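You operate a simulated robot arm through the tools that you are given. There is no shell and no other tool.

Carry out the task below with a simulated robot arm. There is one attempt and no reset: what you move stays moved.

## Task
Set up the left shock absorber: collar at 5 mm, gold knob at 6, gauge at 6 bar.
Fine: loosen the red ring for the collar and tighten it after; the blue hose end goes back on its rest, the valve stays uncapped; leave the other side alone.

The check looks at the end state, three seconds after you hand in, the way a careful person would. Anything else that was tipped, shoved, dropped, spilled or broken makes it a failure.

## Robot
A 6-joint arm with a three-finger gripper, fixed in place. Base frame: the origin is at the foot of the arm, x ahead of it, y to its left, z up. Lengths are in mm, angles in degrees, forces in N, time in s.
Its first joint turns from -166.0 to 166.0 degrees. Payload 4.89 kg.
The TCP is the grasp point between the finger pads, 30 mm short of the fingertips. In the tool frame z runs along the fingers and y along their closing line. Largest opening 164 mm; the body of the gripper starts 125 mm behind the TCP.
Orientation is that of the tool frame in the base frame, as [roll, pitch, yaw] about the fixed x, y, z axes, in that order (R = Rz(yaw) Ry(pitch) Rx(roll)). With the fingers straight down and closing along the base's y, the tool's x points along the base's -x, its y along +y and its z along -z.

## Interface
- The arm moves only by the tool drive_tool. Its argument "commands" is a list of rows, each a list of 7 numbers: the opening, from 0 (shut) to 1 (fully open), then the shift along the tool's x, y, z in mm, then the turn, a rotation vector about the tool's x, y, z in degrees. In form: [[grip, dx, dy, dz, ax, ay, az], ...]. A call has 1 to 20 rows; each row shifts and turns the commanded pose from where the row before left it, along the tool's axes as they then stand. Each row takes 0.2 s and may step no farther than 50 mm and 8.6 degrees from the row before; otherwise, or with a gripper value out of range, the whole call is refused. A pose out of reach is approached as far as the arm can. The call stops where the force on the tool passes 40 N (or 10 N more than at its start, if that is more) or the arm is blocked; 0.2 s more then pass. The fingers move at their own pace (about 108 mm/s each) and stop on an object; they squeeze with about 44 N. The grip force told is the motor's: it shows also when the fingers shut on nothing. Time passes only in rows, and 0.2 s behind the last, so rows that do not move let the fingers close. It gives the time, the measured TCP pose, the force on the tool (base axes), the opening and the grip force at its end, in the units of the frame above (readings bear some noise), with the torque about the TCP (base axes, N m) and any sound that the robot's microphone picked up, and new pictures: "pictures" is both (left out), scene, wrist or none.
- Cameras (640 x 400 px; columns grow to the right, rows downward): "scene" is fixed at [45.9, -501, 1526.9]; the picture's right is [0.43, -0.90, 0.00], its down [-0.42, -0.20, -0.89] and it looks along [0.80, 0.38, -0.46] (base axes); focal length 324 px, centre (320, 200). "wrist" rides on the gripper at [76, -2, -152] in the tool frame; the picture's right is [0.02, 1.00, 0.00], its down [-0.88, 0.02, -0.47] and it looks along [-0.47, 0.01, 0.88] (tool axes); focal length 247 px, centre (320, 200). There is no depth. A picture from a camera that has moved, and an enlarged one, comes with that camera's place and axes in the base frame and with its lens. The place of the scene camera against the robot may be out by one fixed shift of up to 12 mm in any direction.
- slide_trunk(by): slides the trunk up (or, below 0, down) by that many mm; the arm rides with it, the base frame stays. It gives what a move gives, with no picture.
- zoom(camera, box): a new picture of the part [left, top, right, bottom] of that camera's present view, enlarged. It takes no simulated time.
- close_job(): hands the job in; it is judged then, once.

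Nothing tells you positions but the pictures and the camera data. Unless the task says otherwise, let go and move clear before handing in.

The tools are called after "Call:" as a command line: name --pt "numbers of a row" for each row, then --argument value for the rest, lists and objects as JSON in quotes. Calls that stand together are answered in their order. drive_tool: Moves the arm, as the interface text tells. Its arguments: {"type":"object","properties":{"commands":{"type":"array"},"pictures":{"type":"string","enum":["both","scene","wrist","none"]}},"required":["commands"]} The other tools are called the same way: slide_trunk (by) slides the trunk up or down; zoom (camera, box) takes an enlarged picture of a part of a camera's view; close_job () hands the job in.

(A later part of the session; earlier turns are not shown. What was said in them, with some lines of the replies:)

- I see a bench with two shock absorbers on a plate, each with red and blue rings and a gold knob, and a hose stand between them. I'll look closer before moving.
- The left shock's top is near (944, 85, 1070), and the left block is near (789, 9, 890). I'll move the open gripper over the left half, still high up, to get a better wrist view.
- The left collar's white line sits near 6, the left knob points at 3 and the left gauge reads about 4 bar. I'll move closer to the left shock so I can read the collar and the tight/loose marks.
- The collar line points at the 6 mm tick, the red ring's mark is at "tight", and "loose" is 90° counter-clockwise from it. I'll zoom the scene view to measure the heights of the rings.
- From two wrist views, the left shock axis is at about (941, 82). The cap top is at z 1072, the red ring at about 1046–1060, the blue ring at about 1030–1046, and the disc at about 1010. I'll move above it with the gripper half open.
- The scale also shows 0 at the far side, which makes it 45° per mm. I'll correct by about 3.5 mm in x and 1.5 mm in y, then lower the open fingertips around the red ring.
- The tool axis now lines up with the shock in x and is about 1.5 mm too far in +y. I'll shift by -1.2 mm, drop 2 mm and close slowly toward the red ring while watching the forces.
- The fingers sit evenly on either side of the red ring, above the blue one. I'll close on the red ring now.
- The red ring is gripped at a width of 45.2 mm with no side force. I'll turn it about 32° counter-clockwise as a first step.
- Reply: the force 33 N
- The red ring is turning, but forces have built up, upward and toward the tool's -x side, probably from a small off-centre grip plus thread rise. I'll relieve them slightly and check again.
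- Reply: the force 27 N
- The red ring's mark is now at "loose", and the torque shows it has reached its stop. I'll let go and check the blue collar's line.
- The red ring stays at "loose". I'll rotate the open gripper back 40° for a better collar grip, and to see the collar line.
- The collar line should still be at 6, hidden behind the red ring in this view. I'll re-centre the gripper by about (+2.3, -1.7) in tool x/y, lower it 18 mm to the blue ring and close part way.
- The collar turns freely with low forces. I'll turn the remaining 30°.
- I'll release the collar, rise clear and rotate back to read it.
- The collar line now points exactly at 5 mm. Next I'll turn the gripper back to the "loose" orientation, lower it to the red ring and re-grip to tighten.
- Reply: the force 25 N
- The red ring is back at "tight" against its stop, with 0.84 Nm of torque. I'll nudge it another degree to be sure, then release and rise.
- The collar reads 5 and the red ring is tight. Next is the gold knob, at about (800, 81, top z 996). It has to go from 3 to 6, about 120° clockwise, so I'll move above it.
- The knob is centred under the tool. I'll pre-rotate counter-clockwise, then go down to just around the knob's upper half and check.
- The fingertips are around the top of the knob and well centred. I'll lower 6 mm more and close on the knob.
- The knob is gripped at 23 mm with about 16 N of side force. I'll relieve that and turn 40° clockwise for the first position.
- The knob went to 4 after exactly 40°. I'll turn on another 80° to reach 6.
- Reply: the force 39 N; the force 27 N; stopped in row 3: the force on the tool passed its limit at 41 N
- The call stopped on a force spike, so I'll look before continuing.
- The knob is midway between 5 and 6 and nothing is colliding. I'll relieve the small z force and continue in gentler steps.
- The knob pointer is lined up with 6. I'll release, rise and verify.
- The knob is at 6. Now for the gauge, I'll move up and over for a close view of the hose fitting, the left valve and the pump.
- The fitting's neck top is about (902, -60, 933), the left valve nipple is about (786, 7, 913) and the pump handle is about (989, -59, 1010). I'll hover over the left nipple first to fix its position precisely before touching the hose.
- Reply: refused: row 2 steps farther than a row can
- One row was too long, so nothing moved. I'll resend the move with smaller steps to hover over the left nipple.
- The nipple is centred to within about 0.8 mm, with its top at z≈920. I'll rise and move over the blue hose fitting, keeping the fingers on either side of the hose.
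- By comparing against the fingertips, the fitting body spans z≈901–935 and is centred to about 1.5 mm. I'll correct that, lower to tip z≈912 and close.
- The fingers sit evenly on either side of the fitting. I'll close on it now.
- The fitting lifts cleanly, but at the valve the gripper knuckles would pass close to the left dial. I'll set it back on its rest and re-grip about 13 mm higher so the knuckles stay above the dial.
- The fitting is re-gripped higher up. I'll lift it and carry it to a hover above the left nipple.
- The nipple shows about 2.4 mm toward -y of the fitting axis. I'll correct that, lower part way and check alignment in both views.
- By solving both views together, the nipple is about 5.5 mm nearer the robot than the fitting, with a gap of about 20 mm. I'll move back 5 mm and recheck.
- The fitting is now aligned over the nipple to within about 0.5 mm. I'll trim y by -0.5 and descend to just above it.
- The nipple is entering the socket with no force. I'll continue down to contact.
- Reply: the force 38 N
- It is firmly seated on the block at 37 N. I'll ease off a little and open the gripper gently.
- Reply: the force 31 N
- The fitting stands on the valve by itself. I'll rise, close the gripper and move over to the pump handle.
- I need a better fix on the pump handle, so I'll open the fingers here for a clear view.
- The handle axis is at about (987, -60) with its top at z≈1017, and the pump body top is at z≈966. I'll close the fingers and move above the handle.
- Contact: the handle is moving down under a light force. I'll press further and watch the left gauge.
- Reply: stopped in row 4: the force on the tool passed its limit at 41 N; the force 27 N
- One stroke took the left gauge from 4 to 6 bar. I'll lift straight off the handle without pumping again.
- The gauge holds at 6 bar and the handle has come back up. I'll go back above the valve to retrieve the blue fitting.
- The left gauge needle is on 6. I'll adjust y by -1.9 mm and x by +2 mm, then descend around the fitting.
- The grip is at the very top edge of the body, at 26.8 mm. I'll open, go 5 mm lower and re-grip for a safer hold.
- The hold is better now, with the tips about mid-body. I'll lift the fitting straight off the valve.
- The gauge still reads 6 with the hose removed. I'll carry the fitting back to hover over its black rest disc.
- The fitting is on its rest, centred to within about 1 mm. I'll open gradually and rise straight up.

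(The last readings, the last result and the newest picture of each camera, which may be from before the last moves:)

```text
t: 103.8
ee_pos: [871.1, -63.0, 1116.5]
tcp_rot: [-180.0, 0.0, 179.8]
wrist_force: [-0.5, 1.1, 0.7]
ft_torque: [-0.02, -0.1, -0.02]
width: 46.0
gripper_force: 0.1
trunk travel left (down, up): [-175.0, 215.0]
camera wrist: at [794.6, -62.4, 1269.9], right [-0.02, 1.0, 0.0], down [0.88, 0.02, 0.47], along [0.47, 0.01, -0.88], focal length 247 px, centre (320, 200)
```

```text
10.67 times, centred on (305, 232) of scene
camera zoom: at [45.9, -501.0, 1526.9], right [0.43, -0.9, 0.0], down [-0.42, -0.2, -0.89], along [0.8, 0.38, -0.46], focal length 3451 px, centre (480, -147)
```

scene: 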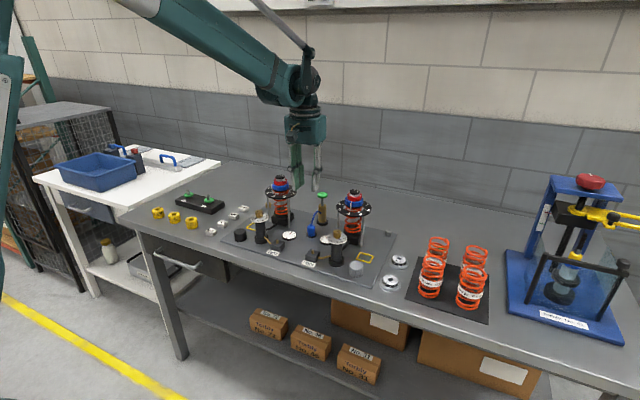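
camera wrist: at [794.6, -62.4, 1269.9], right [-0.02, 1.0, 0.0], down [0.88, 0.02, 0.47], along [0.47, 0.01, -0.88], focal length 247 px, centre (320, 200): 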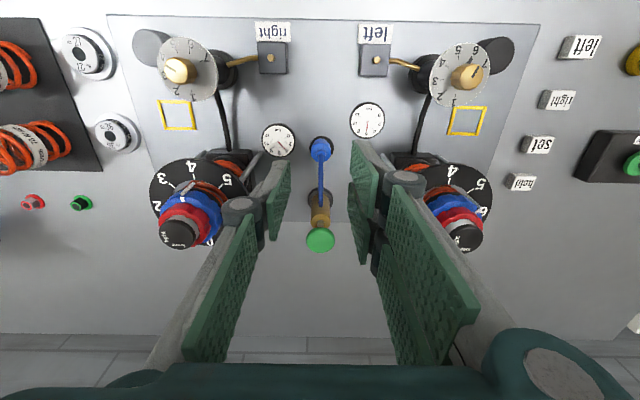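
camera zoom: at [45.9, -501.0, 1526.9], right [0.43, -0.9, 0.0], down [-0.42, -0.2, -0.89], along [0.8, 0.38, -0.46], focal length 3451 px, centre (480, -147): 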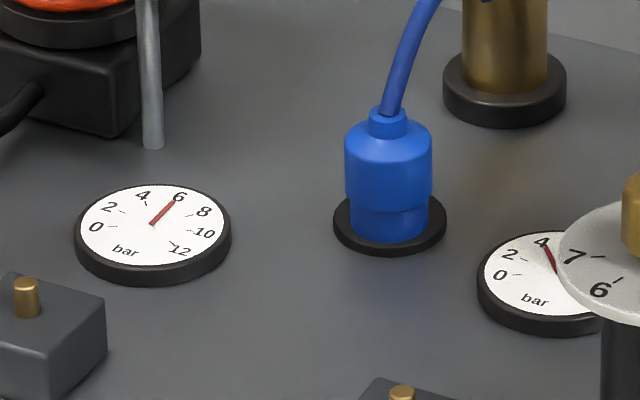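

The gauge reads 6, and the fitting stands on its rest but sits about 4 mm toward the robot from where it was. I'll re-grip it briefly and centre it.

Call:
drive_tool --pt "0.28 -30 0 10 0 0 0" --pt "0.28 0 0 40 0 0 0" --pt "0.28 0 0 40 0 0 0" --pt "0.28 0 0 35 0 0 0" --pt "0.28 0 0 0 0 0 0" --pictures "both"

Call:
zoom --camera "scene" --box '[290, 180, 350, 240]'

Call:
zoom --camera "wrist" --box '[240, 100, 400, 220]'

```text
t: 105.0
ee_pos: [903.7, -63.1, 990.3]
tcp_rot: [-180.0, -0.2, 179.8]
wrist_force: [1.1, -0.1, 0.7]
ft_torque: [-0.02, 0.05, 0.0]
width: 45.7
gripper_force: 0.1
trunk travel left (down, up): [-175.0, 215.0]
camera wrist: at [827.9, -62.5, 1143.9], right [-0.02, 1.0, 0.0], down [0.88, 0.02, 0.47], along [0.47, 0.01, -0.88], focal length 247 px, centre (320, 200)
```

scene: 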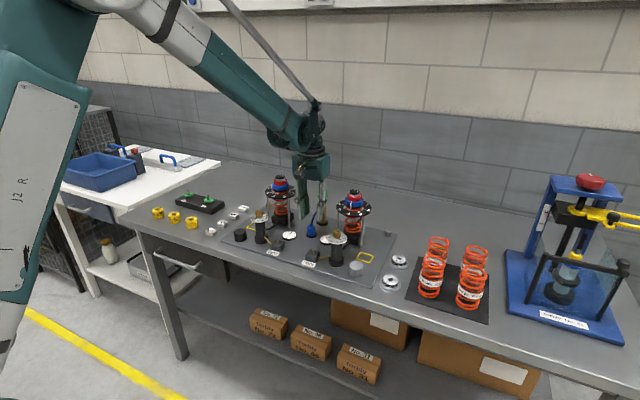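
wrist: 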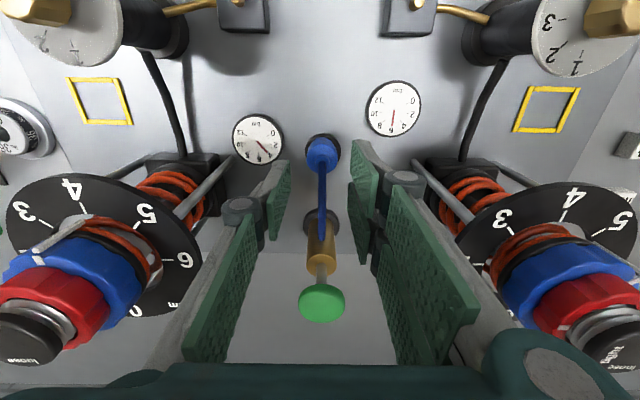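

```text
6.67 times, centred on (320, 210) of scene
camera zoom: at [45.9, -501.0, 1526.9], right [0.43, -0.9, 0.0], down [-0.42, -0.2, -0.89], along [0.8, 0.38, -0.46], focal length 2157 px, centre (320, 133)
```

zoom: 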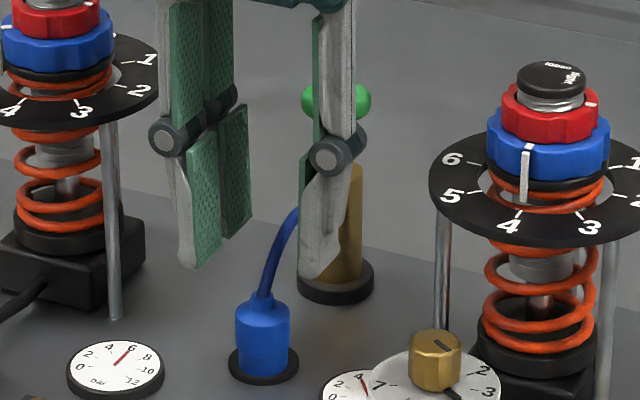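

```text
3.33 times, centred on (320, 160) of wrist
camera zoom: at [827.9, -62.5, 1143.9], right [-0.02, 1.0, 0.0], down [0.88, 0.02, 0.47], along [0.47, 0.01, -0.88], focal length 823 px, centre (320, 333)
```

zoom: 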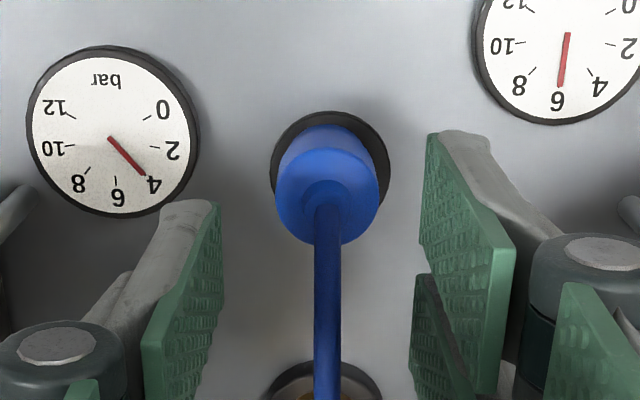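

Call:
drive_tool --pt "0.28 3 1.3 10 0 0 0" --pt "0.26 0 0 15 0 0 0" --pt "0.24 0 0 10 0 0 0" --pt "0.24 0 0 8 0 0 0" --pt "0.24 0 0 0 0 0 0" --pictures "wrist"

Call:
zoom --camera "wrist" --box '[240, 100, 400, 220]'

Call:
zoom --camera "scene" --box '[300, 205, 330, 240]'

```text
t: 106.2
ee_pos: [900.6, -62.4, 947.4]
tcp_rot: [-180.0, -0.2, 179.8]
wrist_force: [0.4, -0.4, 0.3]
ft_torque: [-0.01, 0.02, 0.0]
width: 39.3
gripper_force: 0.2
trunk travel left (down, up): [-175.0, 215.0]
camera wrist: at [823.4, -61.6, 1100.2], right [-0.02, 1.0, 0.0], down [0.88, 0.02, 0.47], along [0.47, 0.01, -0.88], focal length 247 px, centre (320, 200)
```

wrist: 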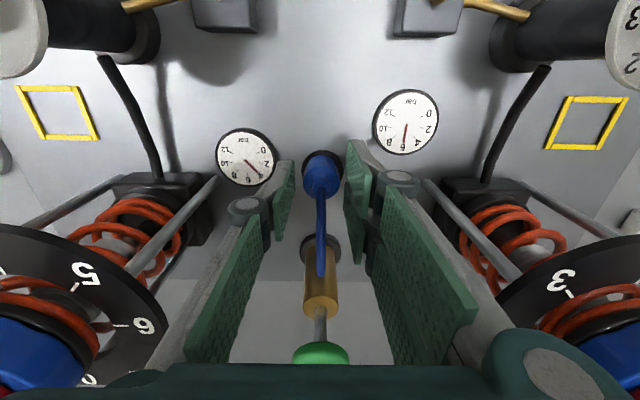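

```text
3.33 times, centred on (320, 160) of wrist
camera zoom: at [823.4, -61.6, 1100.2], right [-0.02, 1.0, 0.0], down [0.88, 0.02, 0.47], along [0.47, 0.01, -0.88], focal length 823 px, centre (320, 333)
```

zoom: 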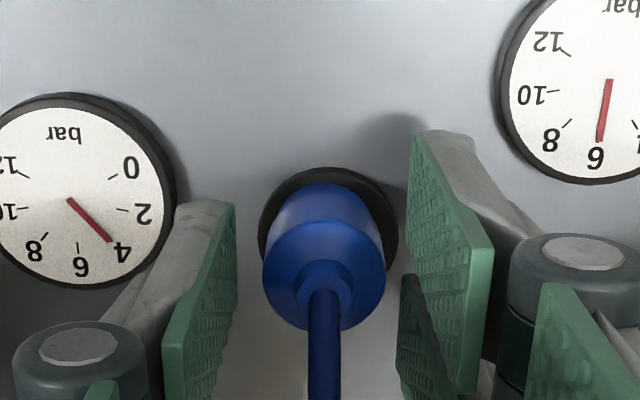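

```text
11.43 times, centred on (315, 222) of scene
camera zoom: at [45.9, -501.0, 1526.9], right [0.43, -0.9, 0.0], down [-0.42, -0.2, -0.89], along [0.8, 0.38, -0.46], focal length 3698 px, centre (377, -57)
```

zoom: 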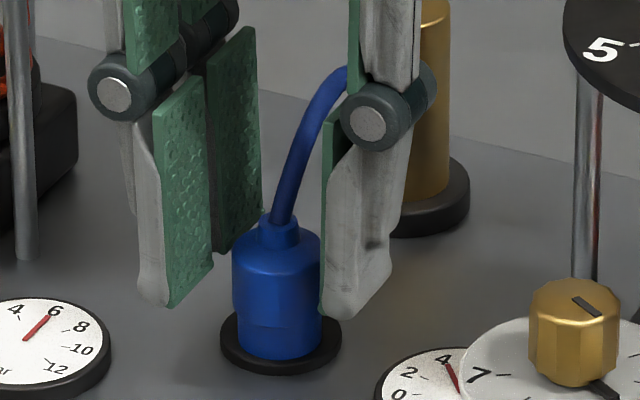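

Call:
drive_tool --pt "0.18 0 0.3 0 0 0 0" --pt "0.12 0 0 0 0 0 0" --pt "0.1 0 0 0 0 0 0" --pt "0.1 0 0 0 0 0 0" --pt "0.1 0 0 -3 0 0 0" --pt "0.1 0 0 0 0 0 0" --pt "0.1 -2.8 1.0 0 0 0 0" --pt "0.1 0 0 0 0 0 0" --pictures "wrist"

Call:
zoom --camera "wrist" --box '[240, 100, 400, 220]'

Call:
zoom --camera "scene" --box '[300, 205, 330, 240]'

```text
t: 108.0
ee_pos: [903.1, -59.9, 950.1]
tcp_rot: [-179.9, -0.1, 179.8]
wrist_force: [0.5, -0.8, -0.5]
ft_torque: [0.01, 0.01, 0.0]
width: 27.6
gripper_force: 43.5
trunk travel left (down, up): [-175.0, 215.0]
camera wrist: at [826.8, -59.9, 1103.2], right [-0.02, 1.0, 0.0], down [0.88, 0.02, 0.47], along [0.47, 0.01, -0.88], focal length 247 px, centre (320, 200)
```

wrist: 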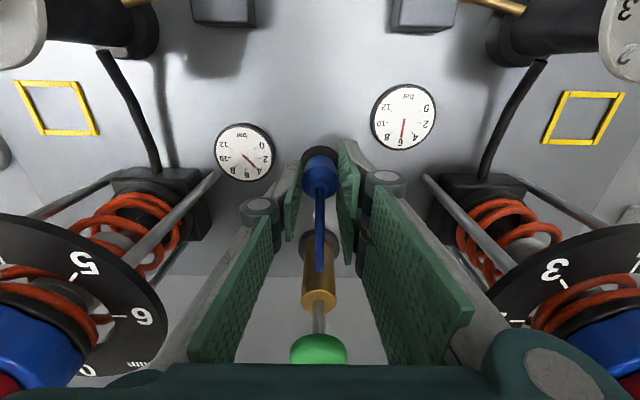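

```text
3.33 times, centred on (320, 160) of wrist
camera zoom: at [826.8, -59.9, 1103.2], right [-0.02, 1.0, 0.0], down [0.88, 0.02, 0.47], along [0.47, 0.01, -0.88], focal length 823 px, centre (320, 333)
```

zoom: 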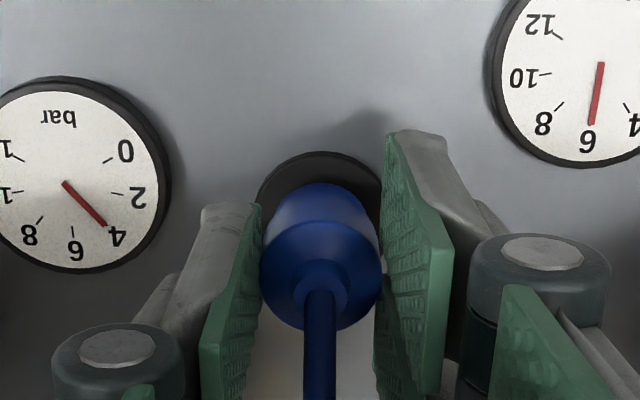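

```text
11.43 times, centred on (315, 222) of scene
camera zoom: at [45.9, -501.0, 1526.9], right [0.43, -0.9, 0.0], down [-0.42, -0.2, -0.89], along [0.8, 0.38, -0.46], focal length 3698 px, centre (377, -57)
```

zoom: 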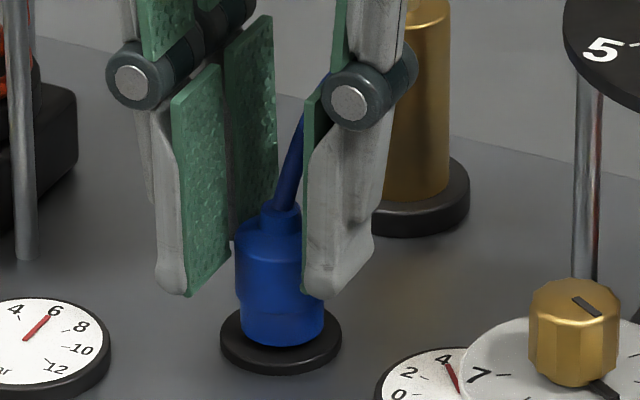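

The fitting is centred over the disc now. I'll set it down.

Call:
drive_tool --pt "0.1 0 0 1.5 0 0 0" --pt "0.1 0 0 1 0 0 0" --pt "0.1 0 0 0.5 0 0 0" --pt "0.1 0 0 0 0 0 0" --pictures "none"

```text
t: 109.0
ee_pos: [902.8, -59.7, 946.7]
tcp_rot: [-180.0, -0.1, 179.8]
wrist_force: [-0.6, -0.8, 5.8]
ft_torque: [-0.09, 0.12, 0.01]
width: 27.8
gripper_force: 44.1
trunk travel left (down, up): [-175.0, 215.0]
```

Call:
drive_tool --pt "0.17 0 0 0 0 0 0" --pt "0.18 0 0 0 0 0 0" --pt "0.2 0 0 0 0 0 0" --pt "0.24 0 0 0 0 0 0" --pt "0.28 0 0 0 0 0 0" --pt "0.28 0 0 -10 0 0 0" --pt "0.28 0 0 -20 0 0 0" --pt "0.28 0 0 -30 0 0 0" --pt "0.28 0 0 -40 0 0 0" --pt "0.28 0 0 -40 0 0 0" --pt "0.28 30 0 -30 0 0 0" --pt "0.28 0 0 0 0 0 0" --pictures "both"

Call:
zoom --camera "scene" --box '[290, 180, 350, 240]'

Call:
zoom --camera "scene" --box '[220, 160, 400, 280]'

Call:
zoom --camera "wrist" --box '[240, 60, 400, 180]'

```text
t: 111.6
ee_pos: [868.1, -58.7, 1117.1]
tcp_rot: [-180.0, -0.1, 179.9]
wrist_force: [-1.1, 0.0, 1.2]
ft_torque: [-0.04, -0.12, -0.01]
width: 45.9
gripper_force: 0.0
trunk travel left (down, up): [-175.0, 215.0]
camera wrist: at [792.3, -58.0, 1270.3], right [-0.02, 1.0, 0.0], down [0.88, 0.02, 0.47], along [0.47, 0.01, -0.88], focal length 247 px, centre (320, 200)
```

scene: 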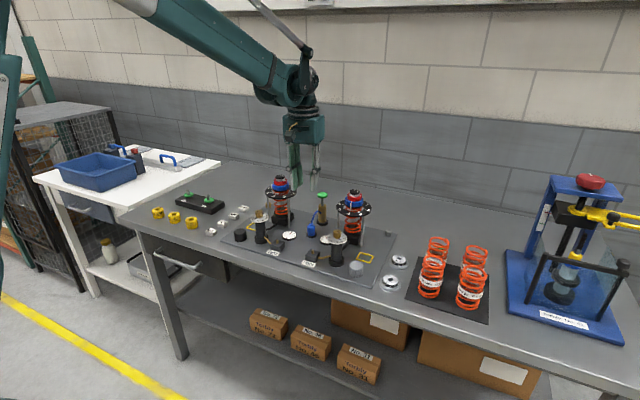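
wrist: 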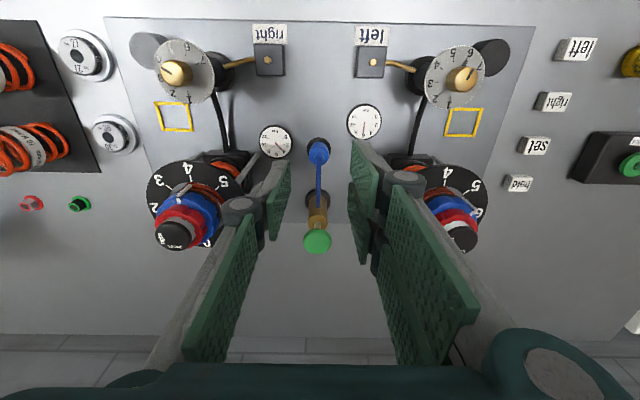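

```text
6.67 times, centred on (320, 210) of scene
camera zoom: at [45.9, -501.0, 1526.9], right [0.43, -0.9, 0.0], down [-0.42, -0.2, -0.89], along [0.8, 0.38, -0.46], focal length 2157 px, centre (320, 133)
```

zoom: 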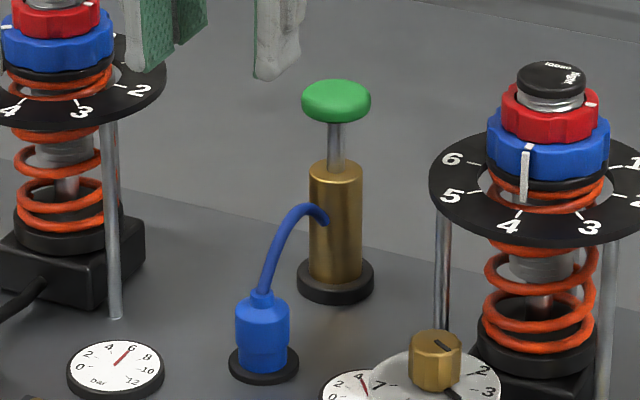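

```text
3.33 times, centred on (310, 220) of scene
camera zoom: at [45.9, -501.0, 1526.9], right [0.43, -0.9, 0.0], down [-0.42, -0.2, -0.89], along [0.8, 0.38, -0.46], focal length 1078 px, centre (353, 133)
```

zoom: 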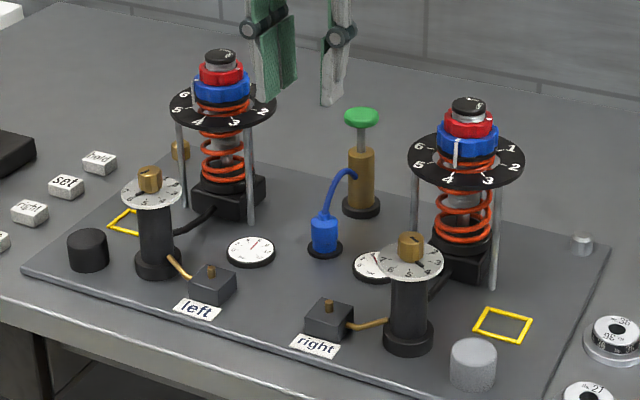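

```text
3.33 times, centred on (320, 120) of wrist
camera zoom: at [792.3, -58.0, 1270.3], right [-0.02, 1.0, 0.0], down [0.88, 0.02, 0.47], along [0.47, 0.01, -0.88], focal length 823 px, centre (320, 467)
```

zoom: 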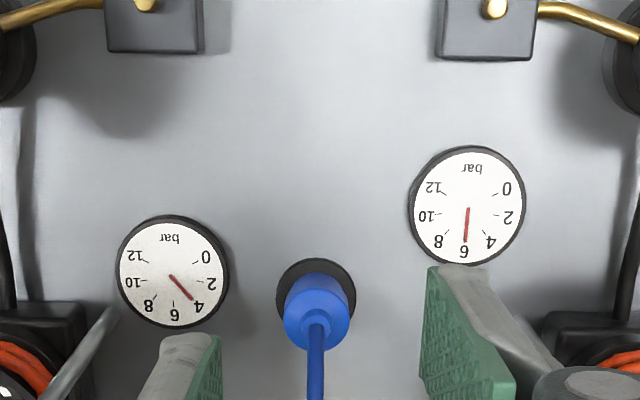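

The fitting is back on its rest and the gauge is at 6. I'll take a final close look at the collar, red ring and knob before handing in.

Call:
drive_tool --pt "0.5 0 0 -45 0 0 0" --pt "0.5 0 36 -10 0 0 0" --pt "0.5 0 36 0 0 0 0" --pt "0.5 0 36 0 0 0 0" --pt "0.5 0 34 0 0 0 0" --pt "0.5 0 0 0 0 0 0" --pictures "both"

Call:
zoom --camera "wrist" --box '[270, 130, 370, 210]'

Call:
zoom --camera "wrist" --box '[230, 40, 390, 150]'

Call:
zoom --camera "scene" --box '[260, 170, 300, 203]'

Call:
zoom --camera "scene" --box '[225, 195, 305, 275]'

```text
t: 113.0
ee_pos: [872.7, 84.4, 1171.1]
tcp_rot: [-180.0, 0.0, 179.8]
wrist_force: [-0.9, -0.8, 0.7]
ft_torque: [-0.1, 0.06, -0.01]
width: 82.1
gripper_force: 0.0
trunk travel left (down, up): [-175.0, 215.0]
camera wrist: at [797.1, 84.3, 1324.4], right [-0.02, 1.0, 0.0], down [0.88, 0.02, 0.47], along [0.47, 0.01, -0.88], focal length 247 px, centre (320, 200)
```

scene: 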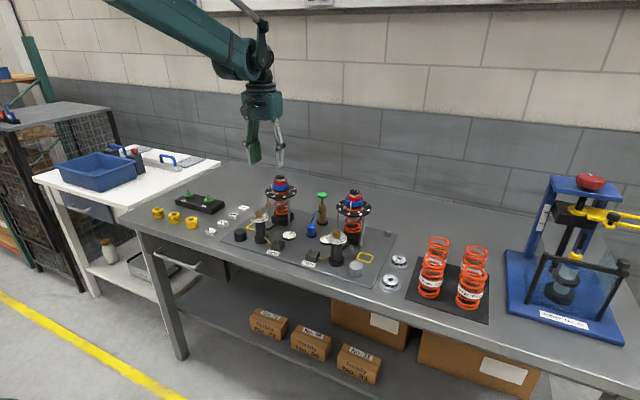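
wrist: 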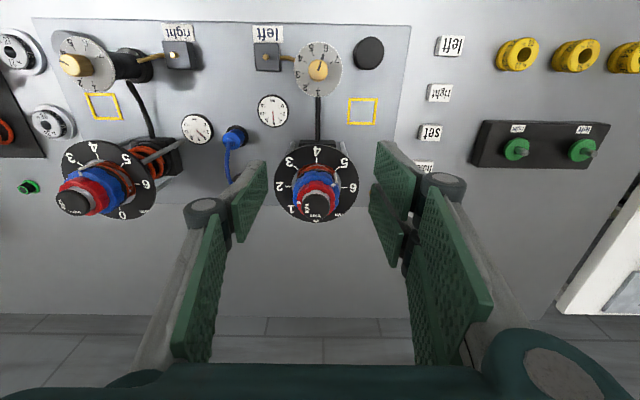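

```text
5.00 times, centred on (320, 170) of wrist
camera zoom: at [797.1, 84.3, 1324.4], right [-0.02, 1.0, 0.0], down [0.88, 0.02, 0.47], along [0.47, 0.01, -0.88], focal length 1235 px, centre (320, 350)
```

zoom: 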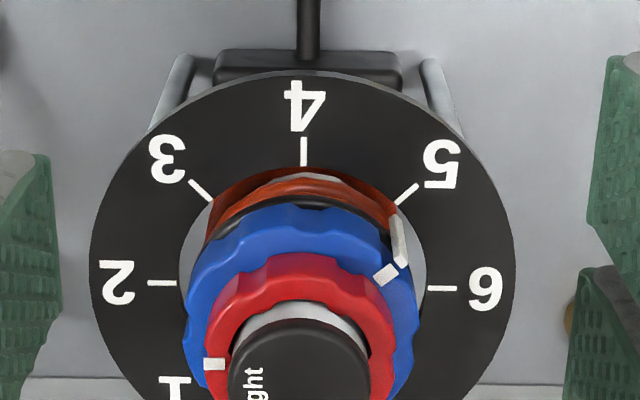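

```text
3.64 times, centred on (310, 95) of wrist
camera zoom: at [797.1, 84.3, 1324.4], right [-0.02, 1.0, 0.0], down [0.88, 0.02, 0.47], along [0.47, 0.01, -0.88], focal length 898 px, centre (356, 582)
```

zoom: 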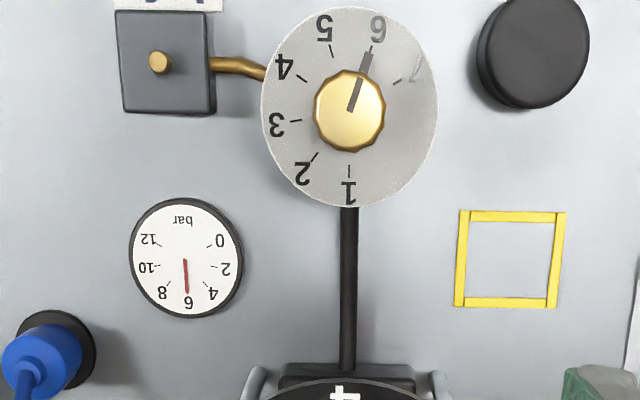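

```text
12.12 times, centred on (280, 186) of scene
camera zoom: at [45.9, -501.0, 1526.9], right [0.43, -0.9, 0.0], down [-0.42, -0.2, -0.89], along [0.8, 0.38, -0.46], focal length 3922 px, centre (805, 364)
```

zoom: 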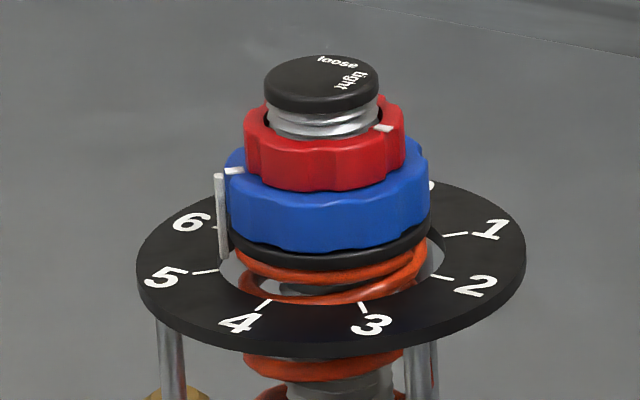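

```text
5.00 times, centred on (265, 235) of scene
camera zoom: at [45.9, -501.0, 1526.9], right [0.43, -0.9, 0.0], down [-0.42, -0.2, -0.89], along [0.8, 0.38, -0.46], focal length 1618 px, centre (595, 25)
```

zoom: 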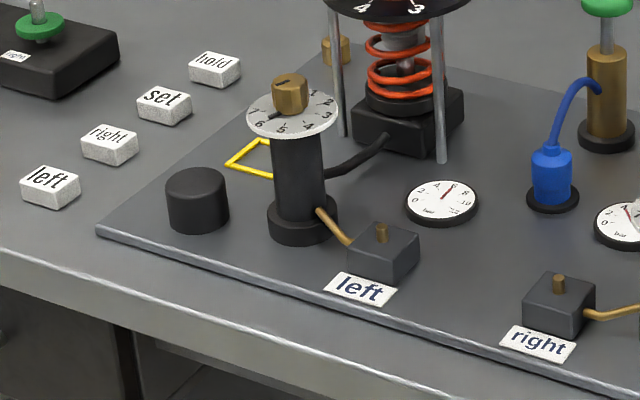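

Everything checks out: collar at 5, red ring tight, knob at 6, gauge at 6 bar, the fitting on its rest and the valve uncapped. I'll retreat clear of the bench and then hand in.

Call:
drive_tool --pt "0.5 20 -10 -30 0 0 0" --pt "0.5 35 -20 -25 0 0 0" --pt "0.5 40 -25 -10 0 0 0" --pt "0.5 40 -25 -10 0 0 0" --pt "0.5 40 -25 0 0 0 0" --pt "0.5 0 0 0 0 0 0" --pictures "scene"

Call:
zoom --camera "scene" --box '[220, 160, 400, 280]'

```text
t: 114.4
ee_pos: [696.8, -22.3, 1248.4]
tcp_rot: [-180.0, -0.2, 179.7]
wrist_force: [-0.3, -0.5, 0.8]
ft_torque: [0.05, -0.11, -0.04]
width: 81.9
gripper_force: 0.0
trunk travel left (down, up): [-175.0, 215.0]
```

scene: 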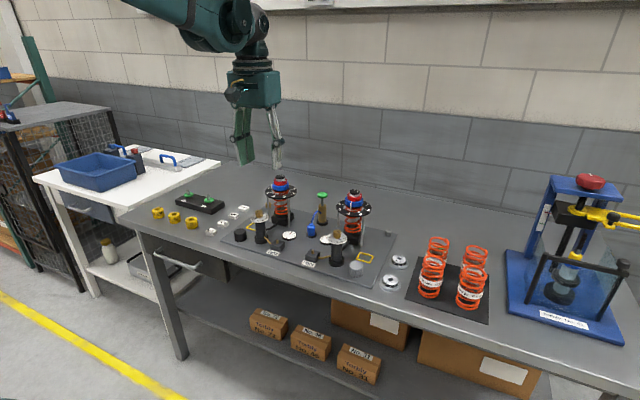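

```text
3.33 times, centred on (310, 220) of scene
camera zoom: at [45.9, -501.0, 1526.9], right [0.43, -0.9, 0.0], down [-0.42, -0.2, -0.89], along [0.8, 0.38, -0.46], focal length 1078 px, centre (353, 133)
```

zoom: 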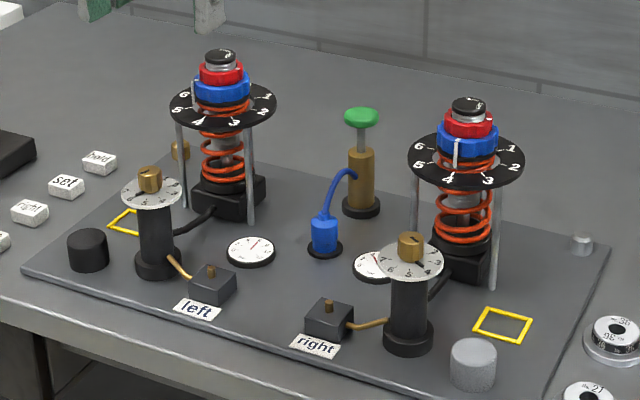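

The arm is clear, the left side is set as asked and the right side looks unchanged. I'm handing in now.

Call:
close_job

```text
The job is handed in.
```

The left shock absorber is set as you asked, and I've handed the job in. In the last camera views before handing in:

- **Collar:** its line points at 5 mm. I loosened the red ring to turn it, then tightened it back to its "tight" mark.
- **Gold knob:** it points at 6.
- **Gauge:** it reads 6 bar. One pump stroke took it from 4 to 6, and it held after I took the hose off.
- **Blue hose end:** it is back on its rest. It sits within a few millimetres of where it started.
- **Valve:** it is still uncapped, and I left the cap where it was.

I didn't touch the right side, and its settings look unchanged. Nothing was tipped or dropped, and the arm is clear of the bench.
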